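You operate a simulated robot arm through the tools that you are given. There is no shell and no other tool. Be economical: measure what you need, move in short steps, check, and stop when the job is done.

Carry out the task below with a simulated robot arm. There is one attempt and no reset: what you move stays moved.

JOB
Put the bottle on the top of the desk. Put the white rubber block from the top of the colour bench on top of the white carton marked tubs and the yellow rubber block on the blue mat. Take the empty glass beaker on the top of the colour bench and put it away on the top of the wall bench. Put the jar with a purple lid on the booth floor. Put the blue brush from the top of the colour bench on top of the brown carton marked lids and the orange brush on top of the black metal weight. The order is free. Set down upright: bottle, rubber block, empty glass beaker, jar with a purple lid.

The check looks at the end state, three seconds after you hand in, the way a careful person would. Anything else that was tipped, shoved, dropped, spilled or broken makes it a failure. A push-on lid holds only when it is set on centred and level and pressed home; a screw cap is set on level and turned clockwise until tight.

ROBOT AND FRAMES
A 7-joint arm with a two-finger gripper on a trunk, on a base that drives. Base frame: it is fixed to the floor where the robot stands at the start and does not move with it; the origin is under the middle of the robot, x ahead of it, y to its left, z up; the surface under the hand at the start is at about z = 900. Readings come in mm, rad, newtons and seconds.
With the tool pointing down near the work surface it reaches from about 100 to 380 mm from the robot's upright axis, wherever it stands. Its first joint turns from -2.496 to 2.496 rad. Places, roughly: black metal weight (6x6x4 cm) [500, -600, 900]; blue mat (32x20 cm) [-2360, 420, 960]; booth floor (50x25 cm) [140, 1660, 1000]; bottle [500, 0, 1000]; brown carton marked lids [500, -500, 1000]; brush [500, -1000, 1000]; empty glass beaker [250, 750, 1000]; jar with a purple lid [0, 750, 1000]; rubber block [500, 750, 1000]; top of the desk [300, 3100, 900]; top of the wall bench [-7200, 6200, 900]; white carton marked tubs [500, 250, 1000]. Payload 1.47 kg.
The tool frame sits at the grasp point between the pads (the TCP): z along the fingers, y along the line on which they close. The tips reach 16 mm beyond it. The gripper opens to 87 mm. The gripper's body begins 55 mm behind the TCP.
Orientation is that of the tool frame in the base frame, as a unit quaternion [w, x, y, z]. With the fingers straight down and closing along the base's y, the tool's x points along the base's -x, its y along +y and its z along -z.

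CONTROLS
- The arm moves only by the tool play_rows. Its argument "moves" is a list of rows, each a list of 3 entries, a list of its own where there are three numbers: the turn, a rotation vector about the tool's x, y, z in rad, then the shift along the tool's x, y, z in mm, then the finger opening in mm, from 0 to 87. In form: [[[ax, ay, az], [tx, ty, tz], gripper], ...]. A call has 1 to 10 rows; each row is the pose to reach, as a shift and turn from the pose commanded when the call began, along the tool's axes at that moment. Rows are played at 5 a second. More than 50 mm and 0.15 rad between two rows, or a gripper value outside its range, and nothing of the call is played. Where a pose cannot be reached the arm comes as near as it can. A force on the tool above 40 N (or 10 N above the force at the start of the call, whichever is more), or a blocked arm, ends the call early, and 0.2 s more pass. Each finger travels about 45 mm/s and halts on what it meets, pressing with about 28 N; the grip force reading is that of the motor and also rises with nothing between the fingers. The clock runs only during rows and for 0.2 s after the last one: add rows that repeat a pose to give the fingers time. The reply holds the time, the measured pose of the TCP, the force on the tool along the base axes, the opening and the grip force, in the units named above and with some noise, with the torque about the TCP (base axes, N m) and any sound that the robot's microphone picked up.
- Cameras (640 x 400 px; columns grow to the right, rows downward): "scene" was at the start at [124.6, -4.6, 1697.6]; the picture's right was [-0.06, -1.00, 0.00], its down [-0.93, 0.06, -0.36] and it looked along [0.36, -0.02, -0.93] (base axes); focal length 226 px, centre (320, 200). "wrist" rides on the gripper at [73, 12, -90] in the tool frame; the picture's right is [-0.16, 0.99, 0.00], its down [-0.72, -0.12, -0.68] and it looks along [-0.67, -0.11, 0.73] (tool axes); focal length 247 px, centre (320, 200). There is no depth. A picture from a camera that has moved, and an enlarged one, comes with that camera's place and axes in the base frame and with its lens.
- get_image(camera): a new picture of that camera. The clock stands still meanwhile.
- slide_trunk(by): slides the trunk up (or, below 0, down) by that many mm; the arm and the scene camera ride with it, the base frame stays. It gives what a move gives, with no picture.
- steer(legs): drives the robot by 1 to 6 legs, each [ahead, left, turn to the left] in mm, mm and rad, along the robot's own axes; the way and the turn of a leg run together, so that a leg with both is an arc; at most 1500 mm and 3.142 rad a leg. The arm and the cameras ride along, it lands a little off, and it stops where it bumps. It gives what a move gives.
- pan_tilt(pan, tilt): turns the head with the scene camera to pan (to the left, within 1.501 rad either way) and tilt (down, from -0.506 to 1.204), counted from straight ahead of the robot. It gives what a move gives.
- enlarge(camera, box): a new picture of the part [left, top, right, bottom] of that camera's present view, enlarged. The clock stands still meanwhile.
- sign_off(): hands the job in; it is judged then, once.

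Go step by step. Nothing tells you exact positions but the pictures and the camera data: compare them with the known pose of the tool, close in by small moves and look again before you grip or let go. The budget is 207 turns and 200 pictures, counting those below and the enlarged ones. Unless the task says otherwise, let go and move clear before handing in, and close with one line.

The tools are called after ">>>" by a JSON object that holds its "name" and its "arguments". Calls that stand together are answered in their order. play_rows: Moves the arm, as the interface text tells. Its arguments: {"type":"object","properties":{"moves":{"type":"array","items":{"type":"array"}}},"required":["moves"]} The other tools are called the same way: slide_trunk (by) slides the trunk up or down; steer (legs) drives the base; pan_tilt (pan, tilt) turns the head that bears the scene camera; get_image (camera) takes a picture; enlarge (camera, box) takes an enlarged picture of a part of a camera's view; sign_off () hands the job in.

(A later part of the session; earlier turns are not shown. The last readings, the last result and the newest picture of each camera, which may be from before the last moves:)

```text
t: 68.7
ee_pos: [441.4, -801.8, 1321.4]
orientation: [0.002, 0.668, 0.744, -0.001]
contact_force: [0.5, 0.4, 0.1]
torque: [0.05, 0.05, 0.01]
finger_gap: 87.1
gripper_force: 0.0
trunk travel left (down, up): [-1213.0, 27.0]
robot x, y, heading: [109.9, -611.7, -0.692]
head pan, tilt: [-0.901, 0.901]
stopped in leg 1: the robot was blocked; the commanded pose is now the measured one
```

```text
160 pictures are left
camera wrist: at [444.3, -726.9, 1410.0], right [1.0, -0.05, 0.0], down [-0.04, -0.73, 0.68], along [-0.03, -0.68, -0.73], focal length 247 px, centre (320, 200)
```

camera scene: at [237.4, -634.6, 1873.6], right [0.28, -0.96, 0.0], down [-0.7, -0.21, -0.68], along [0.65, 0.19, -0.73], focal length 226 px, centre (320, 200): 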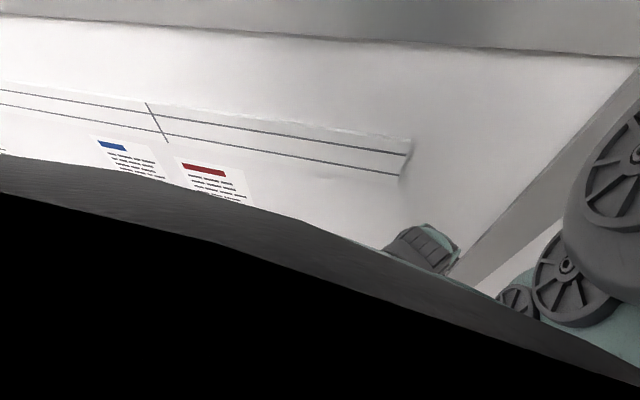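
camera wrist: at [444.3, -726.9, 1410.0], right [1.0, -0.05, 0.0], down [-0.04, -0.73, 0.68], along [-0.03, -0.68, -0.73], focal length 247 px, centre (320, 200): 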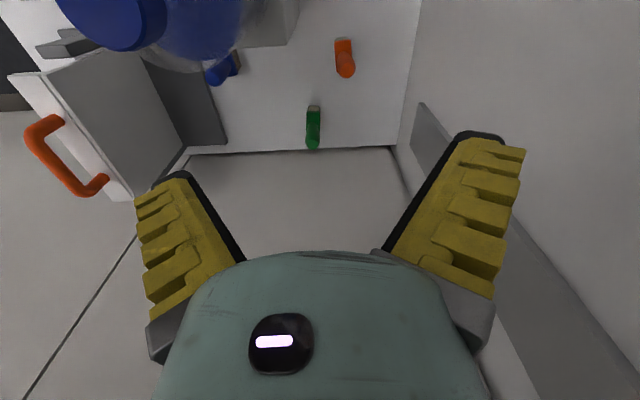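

Blocked diagonally; I'll try moving purely toward the wall (+x) instead.

>>> {"name": "steer", "arguments": {"legs": [[62, 51, 0]]}}

>>> {"name": "get_image", "arguments": {"camera": "wrist"}}

```text
t: 69.9
ee_pos: [519.5, -803.1, 1321.4]
orientation: [0.004, 0.669, 0.743, 0.001]
contact_force: [-0.7, 0.4, 0.1]
torque: [-0.01, 0.01, -0.02]
finger_gap: 86.9
gripper_force: 0.0
trunk travel left (down, up): [-1213.0, 27.0]
robot x, y, heading: [188.0, -612.4, -0.696]
head pan, tilt: [-0.901, 0.901]
stopped in leg 1: the robot was blocked; the commanded pose is now the measured one
```

```text
159 pictures are left
camera wrist: at [522.2, -727.7, 1410.1], right [1.0, -0.05, 0.01], down [-0.04, -0.73, 0.68], along [-0.03, -0.68, -0.73], focal length 247 px, centre (320, 200)
```

wrist: 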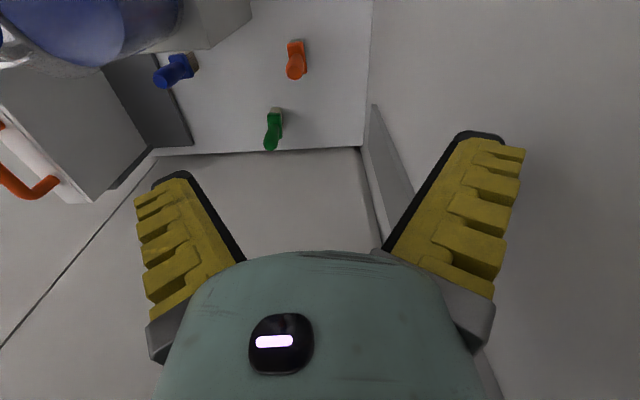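

At (188,-612) now, and the brushes are clear. I'll move over the orange brush and descend part way.

>>> {"name": "play_rows", "arguments": {"moves": [[[0, 0, 0], [-20, -22, 0], 87], [[0, 0, 0], [-39.5, -45, 0], 87], [[0, 0, 0], [-39.5, -45, 40], 87], [[0, 0, 0], [-39.5, -45, 80], 87], [[0, 0, 0], [-39.5, -45, 120], 87], [[0, 0, 0], [-39.5, -45, 160], 87], [[0, 0, 0], [-39.5, -45, 160], 87]]}}

>>> {"name": "get_image", "arguments": {"camera": "wrist"}}

```text
t: 71.5
ee_pos: [480.5, -845.5, 1160.5]
orientation: [0.002, 0.669, 0.743, 0.001]
contact_force: [-0.1, 0.4, 0.6]
torque: [-0.05, 0.03, 0.0]
finger_gap: 87.1
gripper_force: 0.2
trunk travel left (down, up): [-1213.0, 27.0]
robot x, y, heading: [184.0, -613.4, -0.696]
head pan, tilt: [-0.901, 0.901]
```

```text
158 pictures are left
camera wrist: at [483.5, -770.1, 1249.6], right [1.0, -0.06, 0.0], down [-0.04, -0.73, 0.68], along [-0.04, -0.68, -0.73], focal length 247 px, centre (320, 200)
```

wrist: 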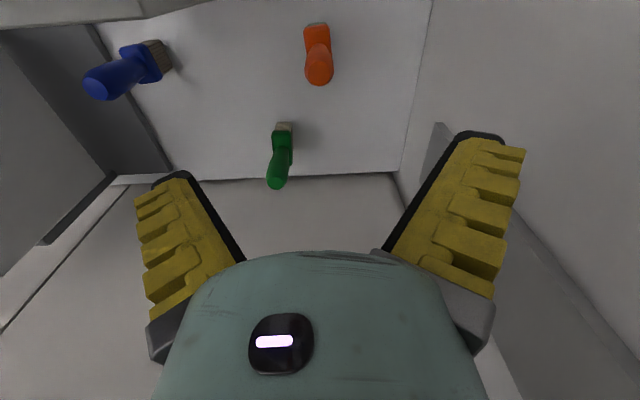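

The orange brush is right below the grip line. Lower the trunk by 150 mm and look again.

>>> {"name": "slide_trunk", "arguments": {"by": -150}}

>>> {"name": "get_image", "arguments": {"camera": "wrist"}}

```text
t: 73.2
ee_pos: [480.5, -844.3, 1011.3]
orientation: [0.001, 0.669, 0.743, 0.001]
contact_force: [0.0, -0.7, 0.8]
torque: [0.03, 0.0, 0.01]
finger_gap: 86.9
gripper_force: 0.1
trunk travel left (down, up): [-1063.0, 177.0]
robot x, y, heading: [187.4, -614.3, -0.7]
head pan, tilt: [-0.901, 0.901]
```

```text
157 pictures are left
camera wrist: at [483.7, -770.0, 1099.8], right [1.0, -0.05, 0.0], down [-0.04, -0.73, 0.68], along [-0.03, -0.68, -0.73], focal length 247 px, centre (320, 200)
```

wrist: 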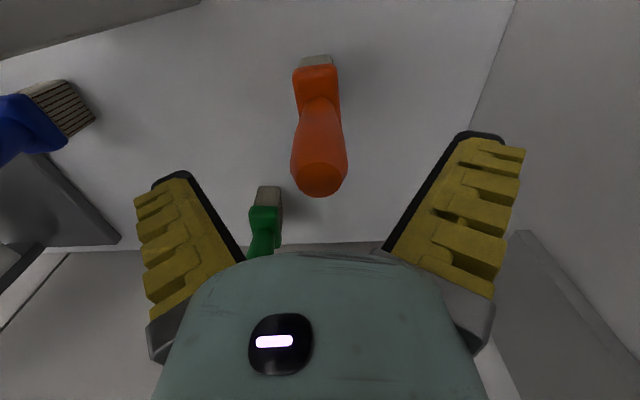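

The brush is actually standing upright on its bristles, handle top near z = 1021 at about (481,-827). I'll centre on the handle, lower a bit and close.

>>> {"name": "play_rows", "arguments": {"moves": [[[0, 0, 0], [18, 0, 0], 87], [[0, 0, 0], [18, 0, 13], 87], [[0, 0, 0], [18, 0, 26], 87], [[0, 0, 0], [18, 0, 26], 87]]}}

>>> {"name": "get_image", "arguments": {"camera": "wrist"}}

```text
t: 74.2
ee_pos: [483.2, -823.5, 985.9]
orientation: [0.002, 0.669, 0.743, 0.005]
contact_force: [0.8, 0.4, -0.8]
torque: [-0.02, 0.01, -0.01]
finger_gap: 87.1
gripper_force: 0.0
trunk travel left (down, up): [-1063.0, 177.0]
robot x, y, heading: [190.5, -613.0, -0.696]
head pan, tilt: [-0.901, 0.901]
```

```text
156 pictures are left
camera wrist: at [485.2, -748.5, 1075.9], right [1.0, -0.05, 0.01], down [-0.04, -0.73, 0.68], along [-0.03, -0.68, -0.74], focal length 247 px, centre (320, 200)
```

wrist: 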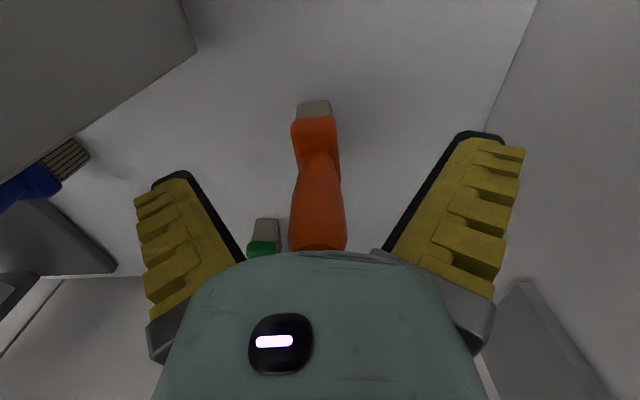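

The handle sits between the pads; close the fingers.

>>> {"name": "play_rows", "arguments": {"moves": [[[0, 0, 0], [0, 0, 0], 60], [[0, 0, 0], [0, 0, 0], 40], [[0, 0, 0], [0, 0, 0], 20], [[0, 0, 0], [0, 0, 0], 10], [[0, 0, 0], [0, 0, 0], 10], [[0, 0, 0], [0, 0, 0], 10]]}}

>>> {"name": "get_image", "arguments": {"camera": "wrist"}}

```text
t: 75.7
ee_pos: [485.0, -827.6, 986.1]
orientation: [0.004, 0.669, 0.743, 0.004]
contact_force: [-2.4, 1.9, 13.8]
torque: [0.18, 0.07, -0.03]
finger_gap: 23.0
gripper_force: 27.9
trunk travel left (down, up): [-1063.0, 177.0]
robot x, y, heading: [190.4, -612.4, -0.702]
head pan, tilt: [-0.901, 0.901]
```

```text
155 pictures are left
camera wrist: at [486.9, -752.7, 1075.3], right [1.0, -0.05, 0.01], down [-0.05, -0.73, 0.68], along [-0.03, -0.68, -0.73], focal length 247 px, centre (320, 200)
```

wrist: 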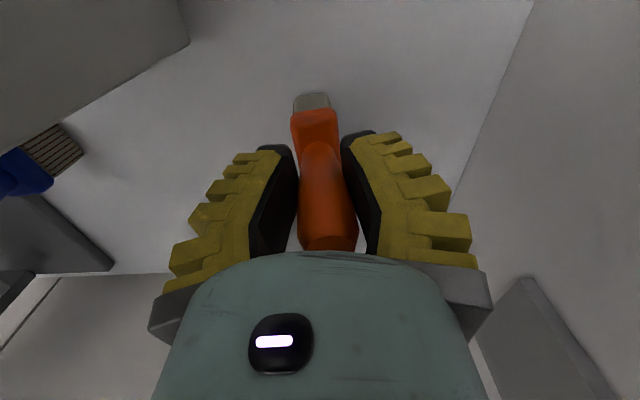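

Gripped (23 mm). Lift with the trunk, then swing over toward the black weight.

>>> {"name": "slide_trunk", "arguments": {"by": 150}}

>>> {"name": "play_rows", "arguments": {"moves": [[[0, 0, 0], [45, 11, 0], 10], [[0, 0, 0], [89, 21, 0], 10], [[0, 0, 0], [133, 32, 0], 10], [[0, 0, 0], [178, 43, 0], 10], [[0, 0, 0], [200, 48, 0], 10], [[0, 0, 0], [200, 48, 0], 10]]}}

>>> {"name": "get_image", "arguments": {"camera": "wrist"}}

```text
t: 77.4
ee_pos: [478.9, -828.0, 1134.6]
orientation: [0.002, 0.669, 0.743, 0.001]
contact_force: [0.5, 0.5, -0.6]
torque: [-0.03, 0.03, 0.0]
finger_gap: 15.9
gripper_force: 27.6
trunk travel left (down, up): [-1213.0, 27.0]
robot x, y, heading: [187.3, -613.2, -0.7]
head pan, tilt: [-0.901, 0.901]
```

```text
t: 78.8
ee_pos: [507.1, -623.5, 1134.6]
orientation: [0.003, 0.669, 0.743, 0.002]
contact_force: [-0.4, -0.3, -0.4]
torque: [0.0, -0.01, 0.01]
finger_gap: 16.5
gripper_force: 28.2
trunk travel left (down, up): [-1213.0, 27.0]
robot x, y, heading: [191.5, -613.0, -0.699]
head pan, tilt: [-0.901, 0.901]
```

```text
154 pictures are left
camera wrist: at [509.9, -548.9, 1222.3], right [1.0, -0.05, 0.01], down [-0.04, -0.73, 0.68], along [-0.03, -0.68, -0.73], focal length 247 px, centre (320, 200)
```

wrist: 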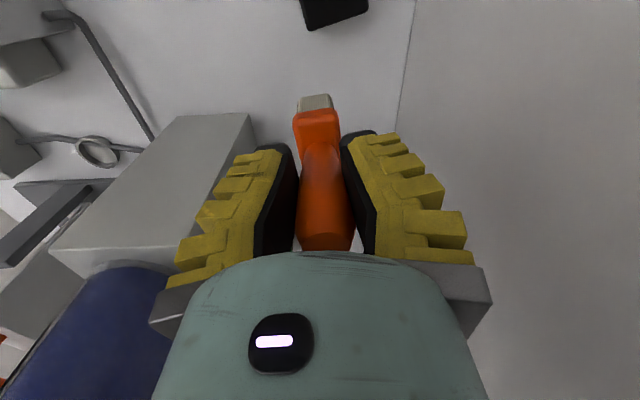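

The weight is now at the picture's top. Move the remaining ~65 mm over it and look.

>>> {"name": "play_rows", "arguments": {"moves": [[[0, 0, 0], [35, 10, 0], 10], [[0, 0, 0], [66, 20, 0], 10], [[0, 0, 0], [66, 20, 0], 10]]}}

>>> {"name": "get_image", "arguments": {"camera": "wrist"}}

```text
t: 79.6
ee_pos: [515.5, -565.6, 1157.6]
orientation: [0.002, 0.668, 0.744, 0.001]
contact_force: [-0.3, -0.2, -0.7]
torque: [0.04, -0.03, 0.02]
finger_gap: 15.7
gripper_force: 27.7
out of reach, approached as far as the arm can: row 1, 2, 3
trunk travel left (down, up): [-1213.0, 27.0]
robot x, y, heading: [193.1, -610.5, -0.704]
head pan, tilt: [-0.901, 0.901]
```

```text
153 pictures are left
camera wrist: at [519.4, -490.0, 1246.0], right [1.0, -0.05, 0.0], down [-0.04, -0.73, 0.68], along [-0.03, -0.68, -0.73], focal length 247 px, centre (320, 200)
```

wrist: 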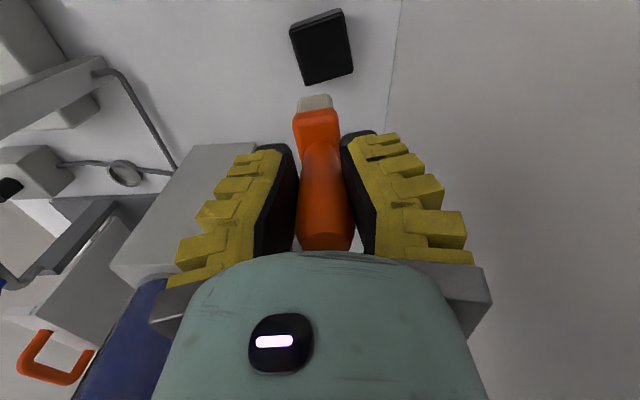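

The weight's top centre is ≈ (519,-549). The arm was at a fold limit here; I'll descend a bit and check the actual pose.

>>> {"name": "play_rows", "arguments": {"moves": [[[0, 0, -0.1], [0, 0, 20], 10], [[0, 0, -0.2], [0, 0, 40], 10], [[0, 0, -0.3], [0, 0, 60], 10], [[0, 0, -0.3], [0, 0, 60], 10]]}}

>>> {"name": "get_image", "arguments": {"camera": "wrist"}}

```text
t: 80.6
ee_pos: [532.4, -585.6, 1151.2]
orientation: [0.002, 0.549, 0.836, 0.001]
contact_force: [-1.0, 1.0, -0.2]
torque: [-0.04, -0.09, 0.0]
finger_gap: 15.6
gripper_force: 27.5
out of reach, approached as far as the arm can: row 1, 2, 3, 4
trunk travel left (down, up): [-1213.0, 27.0]
robot x, y, heading: [185.2, -609.0, -0.697]
head pan, tilt: [-0.901, 0.901]
```

```text
152 pictures are left
camera wrist: at [513.3, -513.3, 1240.8], right [0.97, 0.25, 0.0], down [0.18, -0.71, 0.68], along [0.17, -0.66, -0.73], focal length 247 px, centre (320, 200)
```

wrist: 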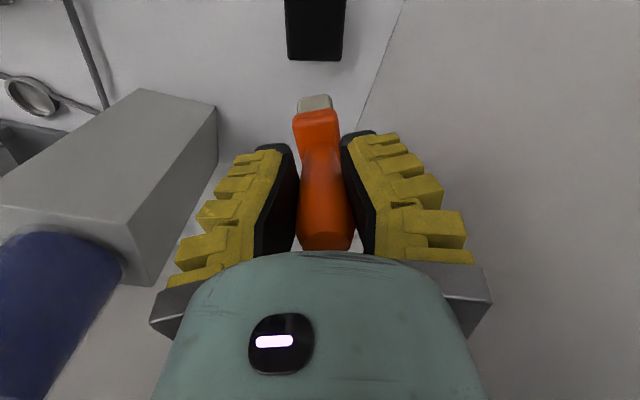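

The arm is limited to the left because of the robot's heading. I'll swing the arm back to the right and rotate the base left instead, so the weight is straight ahead.

>>> {"name": "play_rows", "arguments": {"moves": [[[0, 0, 0], [-30, -24, -30], 10], [[0, 0, 0], [-60, -48, -60], 10], [[0, 0, 0], [-95, -75, -60], 10], [[0, 0, 0], [-130, -104, -60], 10], [[0, 0, 0], [-165, -134, -60], 10], [[0, 0, 0], [-165, -134, -60], 10]]}}

```text
t: 82.0
ee_pos: [492.1, -790.7, 1163.1]
orientation: [0.002, 0.549, 0.836, 0.001]
contact_force: [0.1, 0.3, -1.1]
torque: [0.01, 0.02, -0.02]
finger_gap: 14.8
gripper_force: 27.9
out of reach, approached as far as the arm can: row 2, 3, 4, 5, 6
trunk travel left (down, up): [-1213.0, 27.0]
robot x, y, heading: [184.2, -613.4, -0.7]
head pan, tilt: [-0.901, 0.901]
```

I suspect a fold limit: at smaller radius the hand must be lower. I'll lower the hand 40 mm and check that it's reachable again.

>>> {"name": "play_rows", "arguments": {"moves": [[[0, 0, 0], [0, 0, 20], 10], [[0, 0, 0], [0, 0, 40], 10], [[0, 0, 0], [0, 0, 40], 10]]}}

```text
t: 82.8
ee_pos: [492.5, -791.5, 1123.7]
orientation: [0.001, 0.55, 0.835, 0.002]
contact_force: [0.1, -0.4, -0.9]
torque: [0.0, 0.01, -0.03]
finger_gap: 15.0
gripper_force: 28.1
trunk travel left (down, up): [-1213.0, 27.0]
robot x, y, heading: [189.2, -610.9, -0.702]
head pan, tilt: [-0.901, 0.901]
```

Reachable again. Now rotate the base left about its axis so that the hand comes over the weight.

>>> {"name": "steer", "arguments": {"legs": [[0, 0, 0.72]]}}

>>> {"name": "get_image", "arguments": {"camera": "wrist"}}

```text
t: 83.7
ee_pos: [495.1, -780.3, 1124.5]
orientation: [0.002, 0.539, 0.842, 0.001]
contact_force: [0.2, 0.6, -0.9]
torque: [0.01, -0.01, 0.03]
finger_gap: 14.5
gripper_force: 28.1
trunk travel left (down, up): [-1213.0, 27.0]
robot x, y, heading: [189.2, -610.5, -0.676]
head pan, tilt: [-0.901, 0.901]
stopped in leg 1: the robot was blocked; the commanded pose is now the measured one
```

```text
151 pictures are left
camera wrist: at [474.3, -708.7, 1211.6], right [0.96, 0.27, 0.0], down [0.2, -0.7, 0.68], along [0.19, -0.66, -0.73], focal length 247 px, centre (320, 200)
```

wrist: 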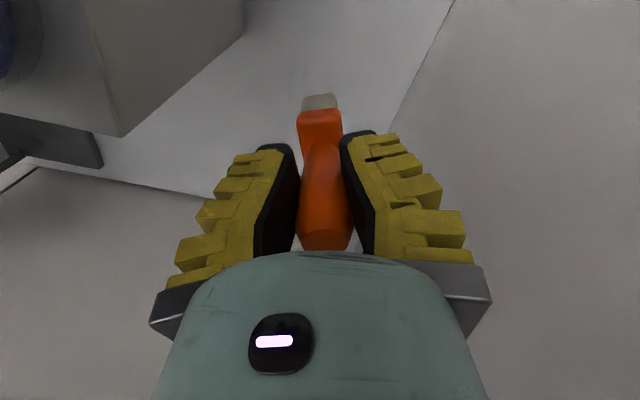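

The base tail is blocked. I'll shift the robot left (+y) first, then turn.

>>> {"name": "steer", "arguments": {"legs": [[-50, 62, 0], [0, 0, 0.5]]}}

>>> {"name": "get_image", "arguments": {"camera": "wrist"}}

```text
t: 86.1
ee_pos: [538.9, -535.5, 1123.8]
orientation: [0.002, 0.319, 0.948, 0.001]
contact_force: [0.6, 0.9, -1.0]
torque: [0.02, 0.03, -0.02]
finger_gap: 14.4
gripper_force: 28.0
trunk travel left (down, up): [-1213.0, 27.0]
robot x, y, heading: [186.2, -530.9, -0.182]
head pan, tilt: [-0.901, 0.901]
```

```text
150 pictures are left
camera wrist: at [486.3, -481.3, 1211.5], right [0.72, 0.69, 0.0], down [0.5, -0.53, 0.68], along [0.47, -0.49, -0.73], focal length 247 px, centre (320, 200)
```

wrist: 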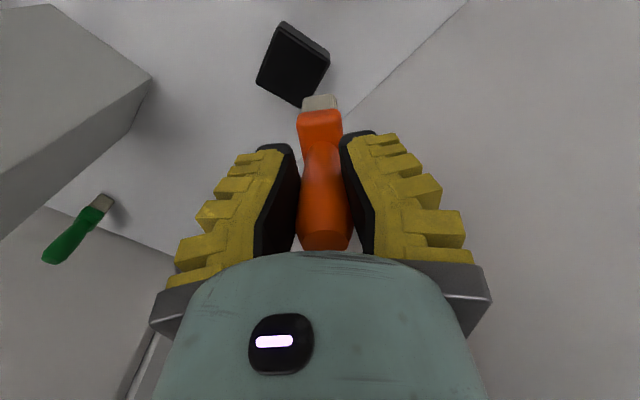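

Weight top centre ≈ (516,-548). Shift over it while lowering 60 mm, then check.

>>> {"name": "play_rows", "arguments": {"moves": [[[0, 0, 0], [0, 0, 25], 10], [[0, 0, 0], [5, -12, 45], 10], [[0, 0, 0], [11, -24, 60], 10], [[0, 0, 0], [11, -24, 60], 10]]}}

>>> {"name": "get_image", "arguments": {"camera": "wrist"}}

```text
t: 87.1
ee_pos: [527.0, -541.7, 1107.3]
orientation: [0.003, 0.319, 0.948, 0.001]
contact_force: [-0.5, 0.0, -0.9]
torque: [0.0, 0.0, -0.01]
finger_gap: 14.5
gripper_force: 27.6
out of reach, approached as far as the arm can: row 1, 2, 3, 4
trunk travel left (down, up): [-1213.0, 27.0]
robot x, y, heading: [188.0, -529.8, -0.18]
head pan, tilt: [-0.901, 0.901]
```

```text
149 pictures are left
camera wrist: at [475.2, -488.3, 1195.6], right [0.72, 0.69, 0.0], down [0.5, -0.53, 0.68], along [0.47, -0.49, -0.73], focal length 247 px, centre (320, 200)
```

wrist: 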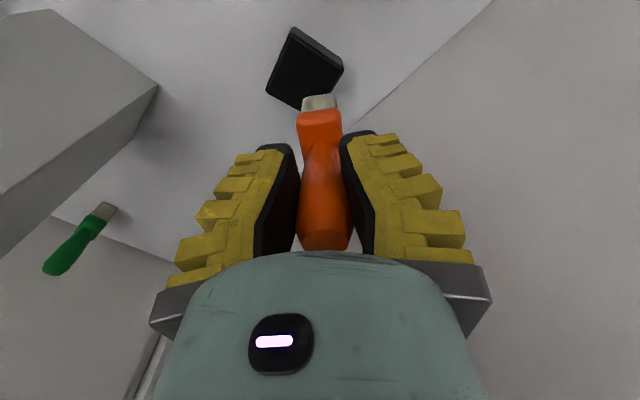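

The arm reports limits here too. I'll probe by turning the wrist back toward the radial direction to see if the limit comes from the wrist yaw.

>>> {"name": "play_rows", "arguments": {"moves": [[[0, 0, -0.12], [0, 0, 0], 10], [[0, 0, -0.24], [0, 0, 0], 10], [[0, 0, -0.36], [0, 0, 0], 10], [[0, 0, -0.48], [0, 0, 0], 10], [[0, 0, -0.6], [0, 0, 0], 10], [[0, 0, -0.6], [0, 0, 20], 10], [[0, 0, -0.6], [0, 0, 40], 10], [[0, 0, -0.6], [0, 0, 40], 10]]}}

>>> {"name": "get_image", "arguments": {"camera": "wrist"}}

```text
t: 88.9
ee_pos: [522.9, -538.2, 1101.7]
orientation: [0.002, 0.024, 1.0, -0.001]
contact_force: [0.3, 0.4, -0.1]
torque: [0.01, 0.04, 0.01]
finger_gap: 14.1
gripper_force: 28.2
out of reach, approached as far as the arm can: row 6, 7, 8
trunk travel left (down, up): [-1213.0, 27.0]
robot x, y, heading: [189.0, -529.1, -0.179]
head pan, tilt: [-0.901, 0.901]
```

```text
148 pictures are left
camera wrist: at [447.9, -522.0, 1190.8], right [0.21, 0.98, 0.0], down [0.71, -0.15, 0.68], along [0.67, -0.14, -0.73], focal length 247 px, centre (320, 200)
```

wrist: 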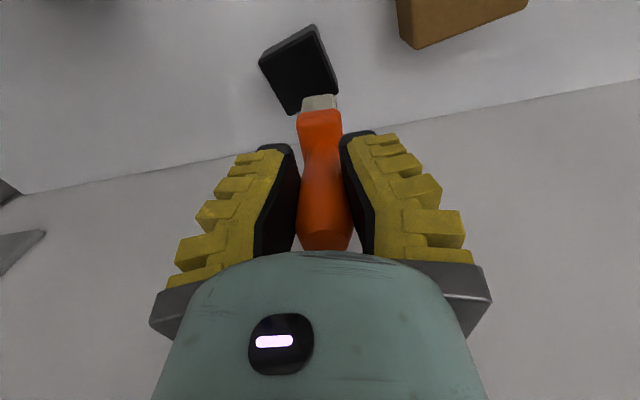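

So the hand has a lower limit relative to the trunk; I'll use the trunk for vertical motion. First centre over the weight, (515,-551).

>>> {"name": "play_rows", "arguments": {"moves": [[[0, 0, 0], [5, -7, -5], 10], [[0, 0, 0], [10, -13.5, -5], 10], [[0, 0, 0], [10, -13.5, -5], 10]]}}

>>> {"name": "slide_trunk", "arguments": {"by": -50}}

>>> {"name": "get_image", "arguments": {"camera": "wrist"}}

```text
t: 89.7
ee_pos: [509.2, -550.3, 1105.9]
orientation: [0.001, 0.027, 1.0, 0.001]
contact_force: [-0.6, 0.1, -0.2]
torque: [0.0, 0.0, -0.01]
finger_gap: 14.4
gripper_force: 27.9
out of reach, approached as far as the arm can: row 1, 2
trunk travel left (down, up): [-1213.0, 27.0]
robot x, y, heading: [184.7, -527.0, -0.184]
head pan, tilt: [-0.901, 0.901]
```

```text
t: 90.6
ee_pos: [510.0, -550.5, 1055.8]
orientation: [0.002, 0.025, 1.0, 0.001]
contact_force: [-1.1, -0.2, -0.2]
torque: [0.02, -0.02, 0.02]
finger_gap: 14.3
gripper_force: 28.1
trunk travel left (down, up): [-1163.0, 77.0]
robot x, y, heading: [187.2, -527.3, -0.182]
head pan, tilt: [-0.901, 0.901]
```

```text
147 pictures are left
camera wrist: at [435.9, -535.2, 1144.2], right [0.21, 0.98, 0.0], down [0.71, -0.15, 0.68], along [0.67, -0.14, -0.73], focal length 247 px, centre (320, 200)
```

wrist: 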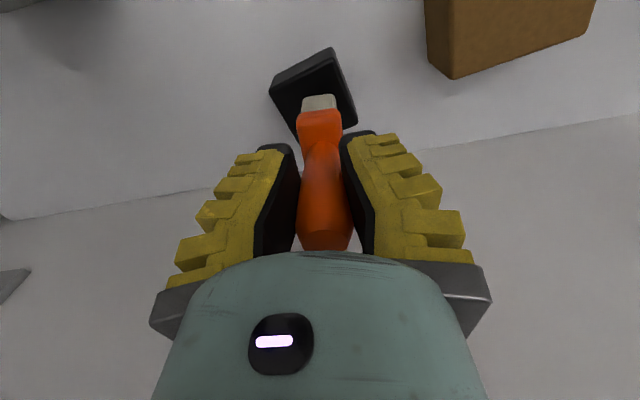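

Nearly centred. Shift 4 mm and lower in small trunk steps, watching the force.

>>> {"name": "play_rows", "arguments": {"moves": [[[0, 0, 0], [1, -4, 0], 10], [[0, 0, 0], [1, -4, 0], 10]]}}

>>> {"name": "slide_trunk", "arguments": {"by": -14}}

>>> {"name": "get_image", "arguments": {"camera": "wrist"}}

```text
t: 91.2
ee_pos: [507.1, -555.2, 1054.6]
orientation: [0.002, 0.025, 1.0, 0.001]
contact_force: [0.0, -0.2, -0.6]
torque: [0.0, 0.04, 0.0]
finger_gap: 14.5
gripper_force: 28.1
trunk travel left (down, up): [-1163.0, 77.0]
robot x, y, heading: [186.4, -530.4, -0.182]
head pan, tilt: [-0.901, 0.901]
```

```text
t: 91.8
ee_pos: [507.9, -554.1, 1040.7]
orientation: [0.001, 0.024, 1.0, 0.001]
contact_force: [0.9, -0.2, -0.5]
torque: [0.0, 0.02, -0.02]
finger_gap: 14.1
gripper_force: 27.8
trunk travel left (down, up): [-1149.0, 91.0]
robot x, y, heading: [187.1, -530.6, -0.178]
head pan, tilt: [-0.901, 0.901]
```

```text
146 pictures are left
camera wrist: at [434.2, -539.0, 1129.9], right [0.21, 0.98, 0.0], down [0.71, -0.15, 0.68], along [0.67, -0.14, -0.73], focal length 247 px, centre (320, 200)
```

wrist: 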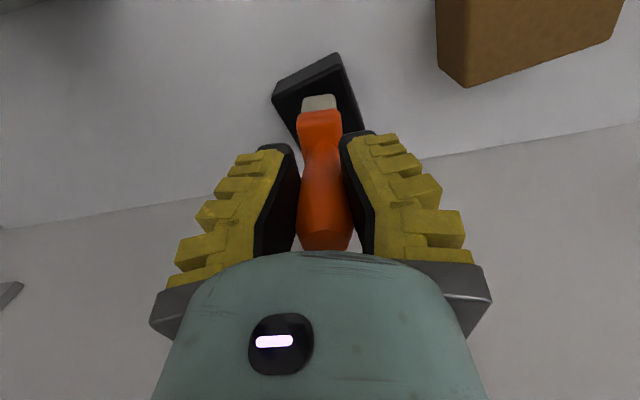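

Centred. Continue lowering with force checks.

>>> {"name": "slide_trunk", "arguments": {"by": -6}}

>>> {"name": "slide_trunk", "arguments": {"by": -4}}

>>> {"name": "get_image", "arguments": {"camera": "wrist"}}

```text
t: 92.4
ee_pos: [506.0, -555.3, 1035.6]
orientation: [0.002, 0.024, 1.0, 0.001]
contact_force: [0.0, 0.3, -0.8]
torque: [-0.02, 0.0, -0.02]
finger_gap: 14.1
gripper_force: 28.2
trunk travel left (down, up): [-1143.0, 97.0]
robot x, y, heading: [182.3, -531.0, -0.18]
head pan, tilt: [-0.901, 0.901]
```

```text
t: 92.9
ee_pos: [508.7, -555.7, 1030.0]
orientation: [0.002, 0.025, 1.0, 0.001]
contact_force: [0.8, 0.3, 5.0]
torque: [-0.02, -0.01, -0.05]
finger_gap: 15.7
gripper_force: 28.1
trunk travel left (down, up): [-1139.0, 101.0]
robot x, y, heading: [186.9, -531.6, -0.182]
head pan, tilt: [-0.901, 0.901]
```

```text
145 pictures are left
camera wrist: at [434.6, -539.1, 1120.1], right [0.21, 0.98, 0.0], down [0.71, -0.15, 0.68], along [0.67, -0.14, -0.73], focal length 247 px, centre (320, 200)
```

wrist: 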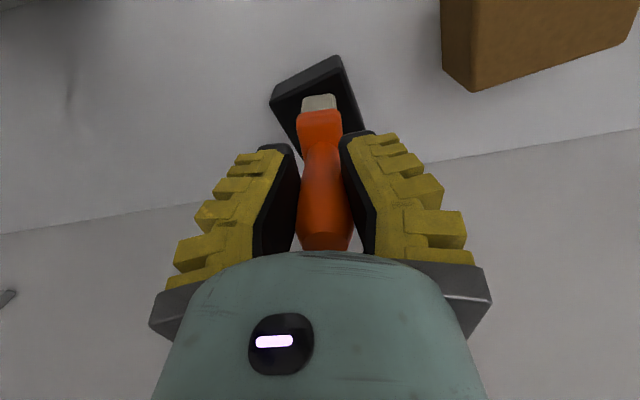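

Contact (5 N) felt. Open the fingers gently and check.

>>> {"name": "play_rows", "arguments": {"moves": [[[0, 0, 0], [0, 0, 0], 18], [[0, 0, 0], [0, 0, 0], 25], [[0, 0, 0], [0, 0, 0], 35], [[0, 0, 0], [0, 0, 0], 50], [[0, 0, 0], [0, 0, 0], 65], [[0, 0, 0], [0, 0, 0], 65]]}}

>>> {"name": "get_image", "arguments": {"camera": "wrist"}}

```text
t: 94.3
ee_pos: [508.2, -555.9, 1031.2]
orientation: [0.002, 0.024, 1.0, 0.001]
contact_force: [0.4, -0.3, 0.6]
torque: [-0.01, -0.01, -0.02]
finger_gap: 69.0
gripper_force: 2.9
trunk travel left (down, up): [-1139.0, 101.0]
robot x, y, heading: [184.1, -525.6, -0.18]
head pan, tilt: [-0.901, 0.901]
```

```text
144 pictures are left
camera wrist: at [434.1, -539.1, 1119.9], right [0.21, 0.98, 0.0], down [0.71, -0.15, 0.68], along [0.67, -0.14, -0.73], focal length 247 px, centre (320, 200)
```

wrist: 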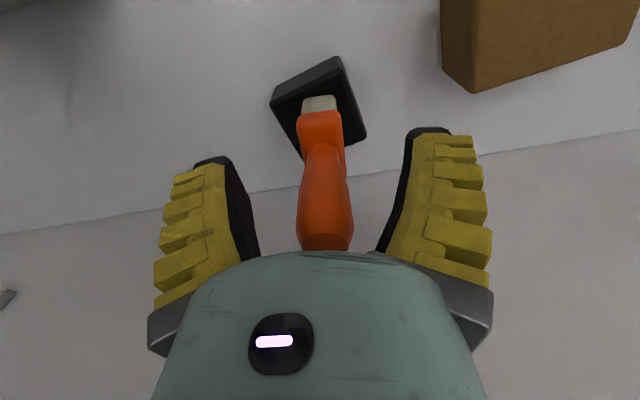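

The orange brush stands freely on the weight. Raise the trunk fully, back off from the wall, then stretch the arm up to the safe travelling height.

>>> {"name": "slide_trunk", "arguments": {"by": 100}}

>>> {"name": "get_image", "arguments": {"camera": "wrist"}}

>>> {"name": "steer", "arguments": {"legs": [[-183, -33, 0]]}}

>>> {"name": "play_rows", "arguments": {"moves": [[[0, 0, 0], [-30, 0, -30], 87], [[0, 0, 0], [-60, 0, -60], 87], [[0, 0, 0], [-90, 0, -95], 87], [[0, 0, 0], [-112, 0, -135], 87], [[0, 0, 0], [-115, 0, -180], 87], [[0, 0, 0], [-115, 0, -220], 87], [[0, 0, 0], [-115, 0, -220], 87]]}}

>>> {"name": "get_image", "arguments": {"camera": "wrist"}}

```text
t: 95.7
ee_pos: [507.2, -556.8, 1132.1]
orientation: [0.002, 0.024, 1.0, 0.001]
contact_force: [0.1, -0.3, 0.2]
torque: [0.0, -0.03, 0.01]
finger_gap: 69.2
gripper_force: 2.7
trunk travel left (down, up): [-1239.0, 1.0]
robot x, y, heading: [191.7, -527.5, -0.18]
head pan, tilt: [-0.901, 0.901]
```

```text
143 pictures are left
camera wrist: at [434.1, -539.0, 1219.9], right [0.21, 0.98, 0.0], down [0.71, -0.15, 0.68], along [0.67, -0.14, -0.73], focal length 247 px, centre (320, 200)
```

wrist: 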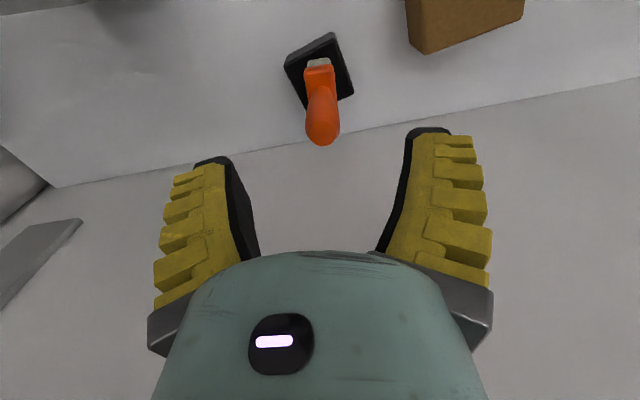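

```text
t: 97.2
ee_pos: [323.6, -553.9, 1131.8]
orientation: [0.002, 0.024, 1.0, 0.001]
contact_force: [-0.5, 0.1, -0.1]
torque: [0.02, -0.03, -0.01]
finger_gap: 69.0
gripper_force: 3.0
trunk travel left (down, up): [-1239.0, 1.0]
robot x, y, heading: [-0.8, -525.3, -0.187]
head pan, tilt: [-0.901, 0.901]
```

```text
t: 98.8
ee_pos: [478.2, -557.0, 1290.7]
orientation: [0.001, 0.024, 1.0, 0.0]
contact_force: [0.1, 1.0, -0.5]
torque: [0.03, 0.04, 0.0]
finger_gap: 87.0
gripper_force: 0.1
out of reach, approached as far as the arm can: row 3, 4, 5, 6, 7
trunk travel left (down, up): [-1239.0, 1.0]
robot x, y, heading: [-0.2, -529.2, -0.181]
head pan, tilt: [-0.901, 0.901]
```

```text
142 pictures are left
camera wrist: at [406.2, -540.8, 1379.3], right [0.21, 0.98, 0.0], down [0.71, -0.15, 0.68], along [0.67, -0.14, -0.73], focal length 247 px, centre (320, 200)
```

wrist: 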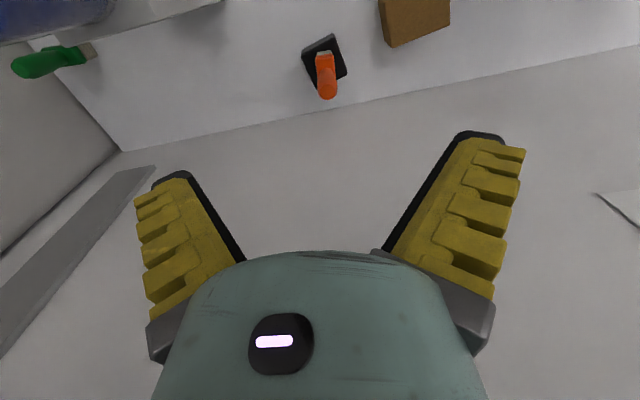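

The arm took a different posture than before. I'll try nudging upward from here.

>>> {"name": "play_rows", "arguments": {"moves": [[[0, 0, 0], [10, 0, -30], 87], [[0, 0, 0], [20, 0, -60], 87], [[0, 0, 0], [30, 0, -90], 87], [[0, 0, 0], [35, 0, -120], 87], [[0, 0, 0], [35, 0, -120], 87]]}}

>>> {"name": "pan_tilt", "arguments": {"pan": 0, "tilt": 0.4}}

>>> {"name": "get_image", "arguments": {"camera": "scene"}}

```text
t: 100.0
ee_pos: [526.6, -548.0, 1329.8]
orientation: [0.001, 0.025, 1.0, 0.001]
contact_force: [0.2, -0.4, 0.3]
torque: [0.03, 0.0, 0.02]
finger_gap: 86.8
gripper_force: 0.1
out of reach, approached as far as the arm can: row 1, 2, 3, 4, 5
trunk travel left (down, up): [-1239.0, 1.0]
robot x, y, heading: [0.8, -527.5, -0.184]
head pan, tilt: [-0.901, 0.901]
```

```text
t: 101.2
ee_pos: [528.4, -548.0, 1330.7]
orientation: [0.002, 0.024, 1.0, 0.0]
contact_force: [-0.8, -0.1, 0.4]
torque: [0.03, -0.01, 0.0]
finger_gap: 87.0
gripper_force: 0.0
trunk travel left (down, up): [-1239.0, 1.0]
robot x, y, heading: [1.0, -528.8, -0.187]
head pan, tilt: [0.0, 0.4]
```

```text
141 pictures are left
camera scene: at [133.1, -477.8, 1929.2], right [0.71, -0.7, 0.0], down [-0.32, -0.33, -0.89], along [0.62, 0.63, -0.46], focal length 226 px, centre (320, 200)
```

scene: 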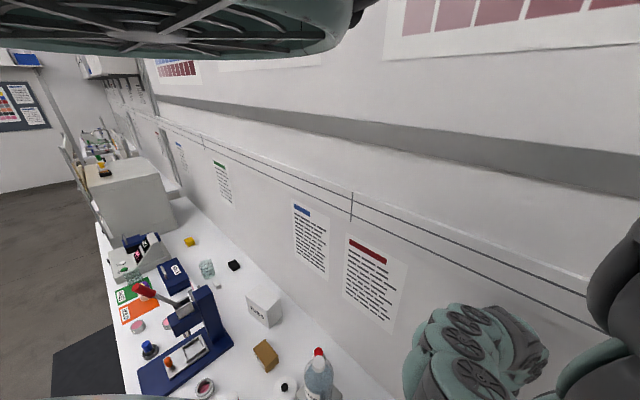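

Now the hand is high (z 1330). I'll turn the base right again and move it to approach the blue brush the same way I did the orange.

>>> {"name": "steer", "arguments": {"legs": [[0, 0, -0.5], [23, -93, 0]]}}

>>> {"name": "get_image", "arguments": {"camera": "wrist"}}

```text
t: 103.9
ee_pos: [416.8, -873.8, 1331.1]
orientation: [0.002, 0.265, 0.964, 0.0]
contact_force: [-0.1, -0.2, 0.8]
torque: [0.0, 0.04, 0.02]
finger_gap: 87.1
gripper_force: 0.1
trunk travel left (down, up): [-1239.0, 1.0]
robot x, y, heading: [-37.3, -603.5, -0.669]
head pan, tilt: [0.0, 0.4]
stopped in leg 2: the robot was blocked; the commanded pose is now the measured one
```

```text
140 pictures are left
camera wrist: at [359.4, -825.3, 1419.0], right [0.64, 0.77, 0.0], down [0.56, -0.47, 0.68], along [0.52, -0.44, -0.73], focal length 247 px, centre (320, 200)
```

wrist: 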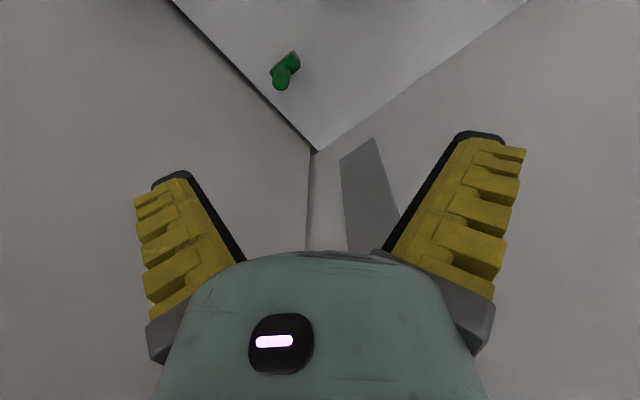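

Blue brush should be ~395 mm from the axis, straight ahead. Rotate the wrist first, then draw the hand inward.

>>> {"name": "play_rows", "arguments": {"moves": [[[0, 0, 0.14], [0, 0, 0], 87], [[0, 0, 0.28], [0, 0, 0], 87], [[0, 0, 0.42], [0, 0, 0], 87], [[0, 0, 0.56], [0, 0, 0], 87], [[0, 0, 0.7], [0, 0, 0], 87], [[0, 0, 0.8], [0, 0, 0], 87], [[0, 0, 0.8], [0, 0, 0], 87]]}}

>>> {"name": "get_image", "arguments": {"camera": "wrist"}}

```text
t: 105.5
ee_pos: [387.3, -863.8, 1306.9]
orientation: [-0.014, 0.576, 0.818, -0.006]
contact_force: [-0.1, 0.3, 0.3]
torque: [-0.02, -0.03, 0.0]
finger_gap: 87.0
gripper_force: 0.0
out of reach, approached as far as the arm can: row 3, 4, 5, 6, 7
trunk travel left (down, up): [-1239.0, 1.0]
robot x, y, heading: [-41.5, -607.9, -0.664]
head pan, tilt: [0.0, 0.4]
```

```text
139 pictures are left
camera wrist: at [375.1, -791.1, 1396.6], right [0.98, 0.18, -0.03], down [0.16, -0.73, 0.67], along [0.1, -0.66, -0.74], focal length 247 px, centre (320, 200)
```

wrist: 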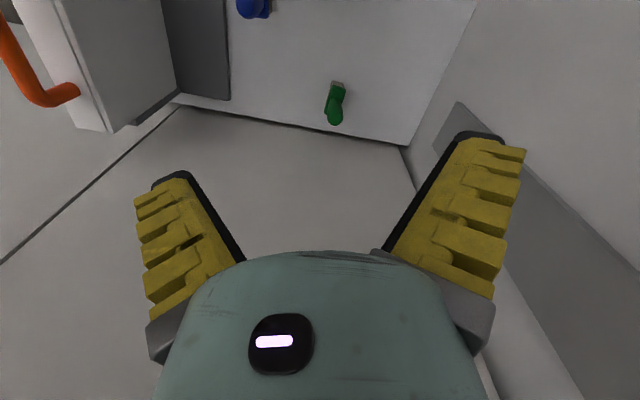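

Blue handle shows at the top of the picture. Move the hand about 105 mm toward it.

>>> {"name": "play_rows", "arguments": {"moves": [[[0, 0, 0], [20, -29, 0], 87], [[0, 0, 0.05], [40, -58, 0], 87], [[0, 0, 0.1], [62, -86, 0], 87], [[0, 0, 0.1], [62, -86, 0], 87]]}}

>>> {"name": "get_image", "arguments": {"camera": "wrist"}}

```text
t: 106.5
ee_pos: [373.8, -851.4, 1284.0]
orientation: [-0.015, 0.616, 0.787, -0.005]
contact_force: [1.0, -0.5, 0.4]
torque: [0.0, 0.03, 0.06]
finger_gap: 87.0
gripper_force: 0.0
out of reach, approached as far as the arm can: row 1, 2, 3, 4
trunk travel left (down, up): [-1239.0, 1.0]
robot x, y, heading: [-38.0, -608.4, -0.667]
head pan, tilt: [0.0, 0.4]
```

```text
138 pictures are left
camera wrist: at [368.6, -778.6, 1373.8], right [1.0, 0.08, -0.03], down [0.08, -0.74, 0.67], along [0.03, -0.67, -0.74], focal length 247 px, centre (320, 200)
```

wrist: 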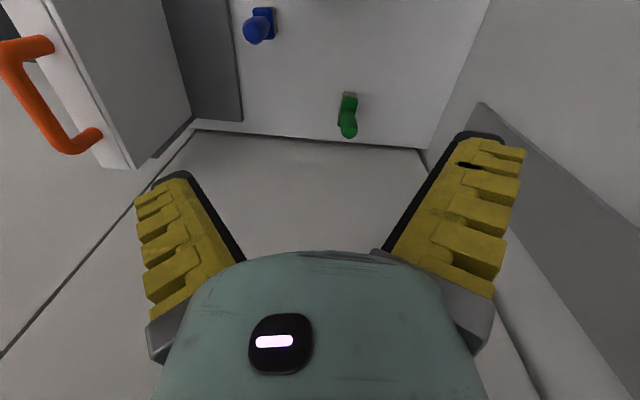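

The hand seems confined to an arc, as if one joint doesn't bend. I'll test motion straight down and straight outward to understand this.

>>> {"name": "play_rows", "arguments": {"moves": [[[0, 0, 0], [0, 0, 20], 87], [[0, 0, 0], [0, 0, 40], 87], [[0, 0, 0], [0, 0, 40], 87]]}}

>>> {"name": "play_rows", "arguments": {"moves": [[[0, 0, 0], [-15, 25, 0], 87], [[0, 0, 0], [-30, 50, 0], 87], [[0, 0, 0], [-30, 50, 0], 87]]}}

```text
t: 107.3
ee_pos: [371.8, -854.0, 1242.0]
orientation: [-0.016, 0.618, 0.786, -0.006]
contact_force: [-0.1, 0.9, -0.7]
torque: [-0.03, 0.0, 0.02]
finger_gap: 87.1
gripper_force: 0.0
trunk travel left (down, up): [-1239.0, 1.0]
robot x, y, heading: [-36.2, -612.5, -0.669]
head pan, tilt: [0.0, 0.4]
```

```text
t: 108.1
ee_pos: [391.7, -866.5, 1236.1]
orientation: [0.017, 0.612, 0.791, -0.002]
contact_force: [0.2, -0.6, -0.4]
torque: [0.0, 0.04, 0.03]
finger_gap: 87.1
gripper_force: 0.1
out of reach, approached as far as the arm can: row 1, 2, 3
trunk travel left (down, up): [-1239.0, 1.0]
robot x, y, heading: [-35.3, -611.8, -0.667]
head pan, tilt: [0.0, 0.4]
```

The down direction is fine; inward only works at lower hand height. I'll turn the wrist so the camera points away from the DYE bottle, then look.

>>> {"name": "play_rows", "arguments": {"moves": [[[0, 0, -0.14], [0, 0, 0], 87], [[0, 0, -0.28], [0, 0, 0], 87], [[0, 0, -0.42], [0, 0, 0], 87], [[0, 0, -0.56], [0, 0, 0], 87], [[0, 0, -0.7], [0, 0, 0], 87], [[0, 0, -0.84], [0, 0, 0], 87], [[0, 0, -0.95], [0, 0, 0], 87], [[0, 0, -0.95], [0, 0, 0], 87]]}}

>>> {"name": "get_image", "arguments": {"camera": "wrist"}}

>>> {"name": "get_image", "arguments": {"camera": "scene"}}

```text
t: 109.9
ee_pos: [392.4, -868.1, 1234.7]
orientation: [0.014, 0.183, 0.983, -0.009]
contact_force: [-0.2, -0.1, 0.4]
torque: [-0.02, -0.01, 0.01]
finger_gap: 86.8
gripper_force: 0.1
trunk travel left (down, up): [-1239.0, 1.0]
robot x, y, heading: [-40.9, -610.4, -0.67]
head pan, tilt: [0.0, 0.4]
```

```text
137 pictures are left
camera wrist: at [324.8, -827.7, 1321.7], right [0.5, 0.86, -0.01], down [0.62, -0.35, 0.7], along [0.61, -0.36, -0.71], focal length 247 px, centre (320, 200)
```

wrist: 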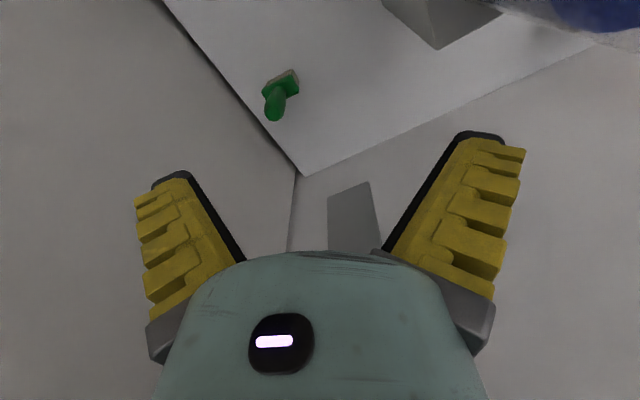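

```text
136 pictures are left
camera scene: at [103.7, -627.4, 1936.7], right [0.29, -0.96, 0.0], down [-0.37, -0.11, -0.92], along [0.88, 0.27, -0.39], focal length 226 px, centre (320, 200)
```

scene: 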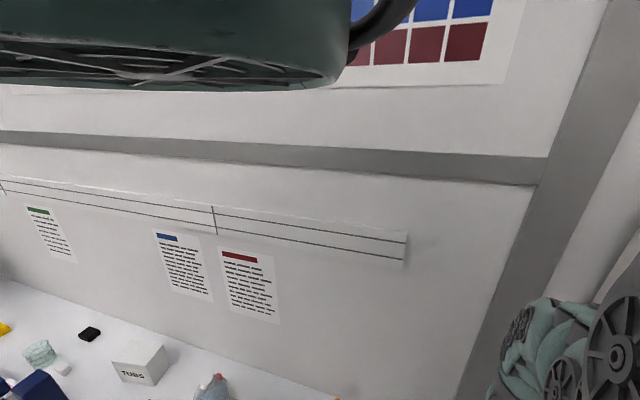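

Blue is behind the camera now. Lower the hand and draw inward until the blue brush comes into view.

>>> {"name": "play_rows", "arguments": {"moves": [[[0, 0, 0], [10, 0, 35], 87], [[0, 0, 0], [35, -7, 55], 87], [[0, 0, 0], [65, -14, 70], 87], [[0, 0, 0], [90, -21, 75], 87], [[0, 0, 0], [90, -21, 75], 87]]}}

>>> {"name": "get_image", "arguments": {"camera": "wrist"}}

```text
t: 111.1
ee_pos: [302.1, -855.8, 1160.0]
orientation: [0.014, 0.184, 0.983, -0.01]
contact_force: [1.1, -0.9, 0.5]
torque: [-0.01, 0.03, 0.0]
finger_gap: 87.1
gripper_force: 0.0
trunk travel left (down, up): [-1239.0, 1.0]
robot x, y, heading: [-39.1, -610.7, -0.67]
head pan, tilt: [0.0, 0.4]
```

```text
135 pictures are left
camera wrist: at [235.7, -816.0, 1246.6], right [0.5, 0.86, -0.01], down [0.62, -0.35, 0.7], along [0.61, -0.36, -0.71], focal length 247 px, centre (320, 200)
```

wrist: 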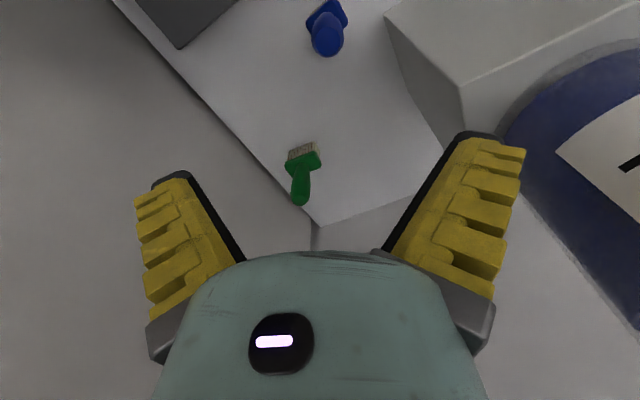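

Blue brush stands at about (275,-838). Centre over it, level the tool and narrow the fingers for clearance from the stand.

>>> {"name": "play_rows", "arguments": {"moves": [[[-0.007, 0.015, 0], [16, 4, 0], 75], [[-0.0145, 0.031, 0], [31.7, 7, 0], 62], [[-0.0145, 0.031, 0], [31.7, 7, 0], 62]]}}

>>> {"name": "slide_trunk", "arguments": {"by": -100}}

>>> {"name": "get_image", "arguments": {"camera": "wrist"}}

```text
t: 111.9
ee_pos: [276.3, -838.4, 1156.2]
orientation: [0.0, 0.184, 0.983, 0.002]
contact_force: [0.9, -0.2, -0.7]
torque: [-0.01, 0.0, -0.02]
finger_gap: 66.4
gripper_force: 3.3
trunk travel left (down, up): [-1239.0, 1.0]
robot x, y, heading: [-37.3, -609.1, -0.669]
head pan, tilt: [0.0, 0.4]
```

```text
t: 113.2
ee_pos: [275.4, -837.9, 1055.1]
orientation: [0.001, 0.183, 0.983, 0.001]
contact_force: [0.4, 0.1, 0.1]
torque: [0.0, 0.03, -0.01]
finger_gap: 66.5
gripper_force: 2.8
trunk travel left (down, up): [-1139.0, 101.0]
robot x, y, heading: [-37.4, -613.8, -0.671]
head pan, tilt: [0.0, 0.4]
```

```text
134 pictures are left
camera wrist: at [212.0, -800.4, 1144.6], right [0.5, 0.86, 0.0], down [0.63, -0.37, 0.68], along [0.59, -0.34, -0.73], focal length 247 px, centre (320, 200)
```

wrist: 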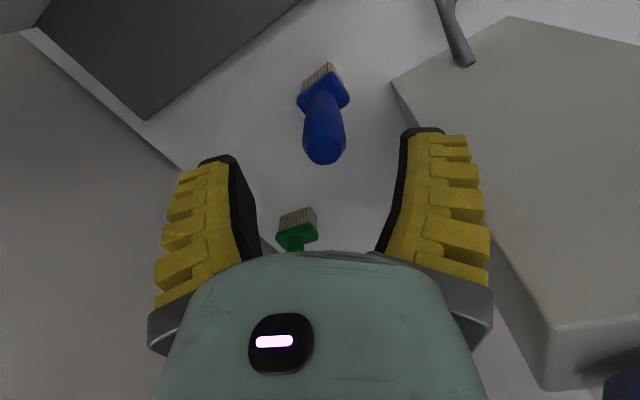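

Centred well; the stand corner clears by ~25 mm. Fine shift, then lower 70 mm to grasp height and close.

>>> {"name": "play_rows", "arguments": {"moves": [[[0, 0, 0], [-4, 2, 0], 62], [[0, 0, 0], [-4, 2, 0], 62]]}}

>>> {"name": "slide_trunk", "arguments": {"by": -68}}

>>> {"name": "get_image", "arguments": {"camera": "wrist"}}

>>> {"name": "play_rows", "arguments": {"moves": [[[0, 0, 0], [0, 0, 0], 40], [[0, 0, 0], [0, 0, 0], 20], [[0, 0, 0], [0, 0, 0], 10], [[0, 0, 0], [0, 0, 0], 10], [[0, 0, 0], [0, 0, 0], 10]]}}

>>> {"name": "get_image", "arguments": {"camera": "wrist"}}

```text
t: 113.8
ee_pos: [281.0, -837.1, 1055.1]
orientation: [0.0, 0.183, 0.983, 0.001]
contact_force: [-0.2, 0.4, 0.0]
torque: [-0.02, 0.0, 0.0]
finger_gap: 66.3
gripper_force: 3.0
trunk travel left (down, up): [-1139.0, 101.0]
robot x, y, heading: [-36.6, -615.2, -0.668]
head pan, tilt: [0.0, 0.4]
```

```text
t: 114.9
ee_pos: [280.3, -837.8, 988.2]
orientation: [0.0, 0.182, 0.983, 0.0]
contact_force: [-0.3, 0.2, -0.4]
torque: [0.0, 0.04, 0.02]
finger_gap: 66.6
gripper_force: 2.7
trunk travel left (down, up): [-1071.0, 169.0]
robot x, y, heading: [-34.7, -609.3, -0.669]
head pan, tilt: [0.0, 0.4]
```

```text
133 pictures are left
camera wrist: at [216.2, -799.5, 1076.2], right [0.5, 0.86, 0.0], down [0.63, -0.37, 0.68], along [0.59, -0.34, -0.73], focal length 247 px, centre (320, 200)
```

wrist: 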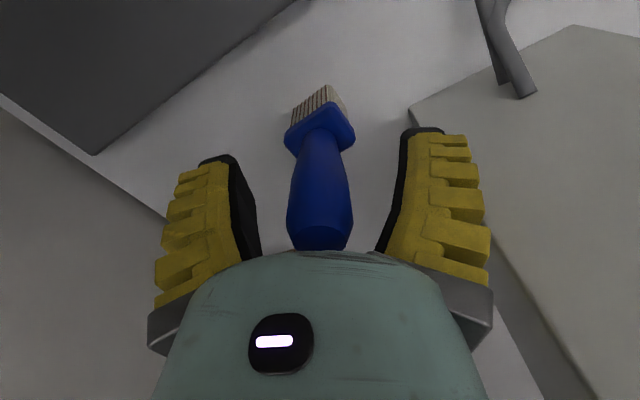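

```text
t: 116.1
ee_pos: [280.4, -837.6, 987.8]
orientation: [0.001, 0.183, 0.983, 0.001]
contact_force: [-0.7, -0.1, 2.5]
torque: [-0.02, -0.04, -0.01]
finger_gap: 19.9
gripper_force: 27.5
trunk travel left (down, up): [-1071.0, 169.0]
robot x, y, heading: [-36.7, -609.2, -0.667]
head pan, tilt: [0.0, 0.4]
```

```text
132 pictures are left
camera wrist: at [216.3, -799.7, 1076.4], right [0.5, 0.86, 0.0], down [0.63, -0.37, 0.68], along [0.59, -0.34, -0.73], focal length 247 px, centre (320, 200)
```

wrist: 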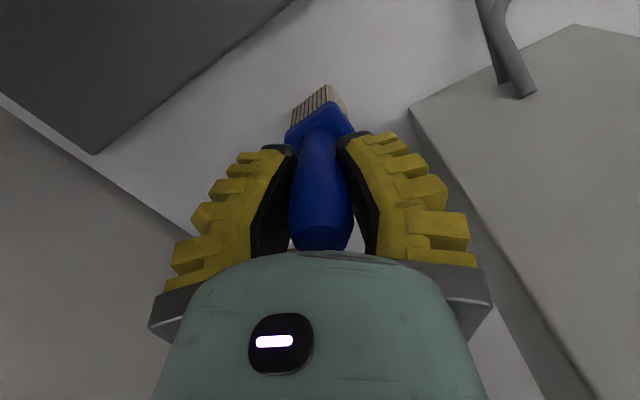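

Gripped. Lift fully with the trunk, move 40 mm away from the stand (toward -y), then drive along +x as with the orange one.

>>> {"name": "slide_trunk", "arguments": {"by": 168}}

>>> {"name": "play_rows", "arguments": {"moves": [[[0, 0, 0], [-7, -19, 0], 10], [[0, 0, 0], [-14, -37, 0], 10], [[0, 0, 0], [-14, -37, 0], 10]]}}

>>> {"name": "get_image", "arguments": {"camera": "wrist"}}

```text
t: 118.0
ee_pos: [280.6, -837.4, 1156.0]
orientation: [0.0, 0.183, 0.983, 0.0]
contact_force: [-0.3, -0.2, -0.6]
torque: [0.0, 0.01, 0.01]
finger_gap: 18.2
gripper_force: 27.9
trunk travel left (down, up): [-1239.0, 1.0]
robot x, y, heading: [-35.5, -612.5, -0.669]
head pan, tilt: [0.0, 0.4]
```

```text
t: 118.8
ee_pos: [281.7, -876.1, 1153.4]
orientation: [0.001, 0.182, 0.983, 0.001]
contact_force: [-0.7, 0.7, -0.7]
torque: [0.0, 0.02, 0.04]
finger_gap: 17.7
gripper_force: 28.3
trunk travel left (down, up): [-1239.0, 1.0]
robot x, y, heading: [-37.4, -610.2, -0.671]
head pan, tilt: [0.0, 0.4]
```

```text
131 pictures are left
camera wrist: at [216.9, -838.1, 1242.8], right [0.5, 0.86, 0.0], down [0.63, -0.37, 0.68], along [0.59, -0.34, -0.73], focal length 247 px, centre (320, 200)
```

wrist: 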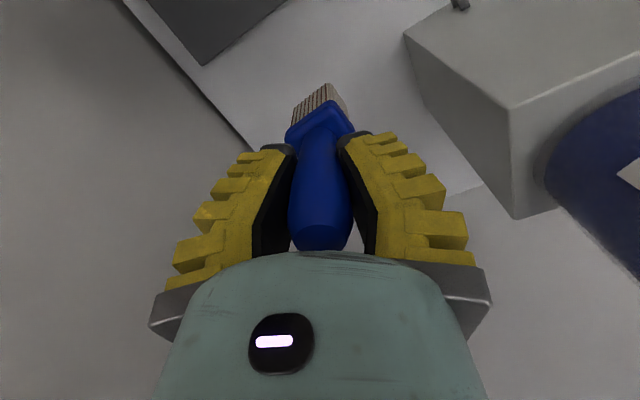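

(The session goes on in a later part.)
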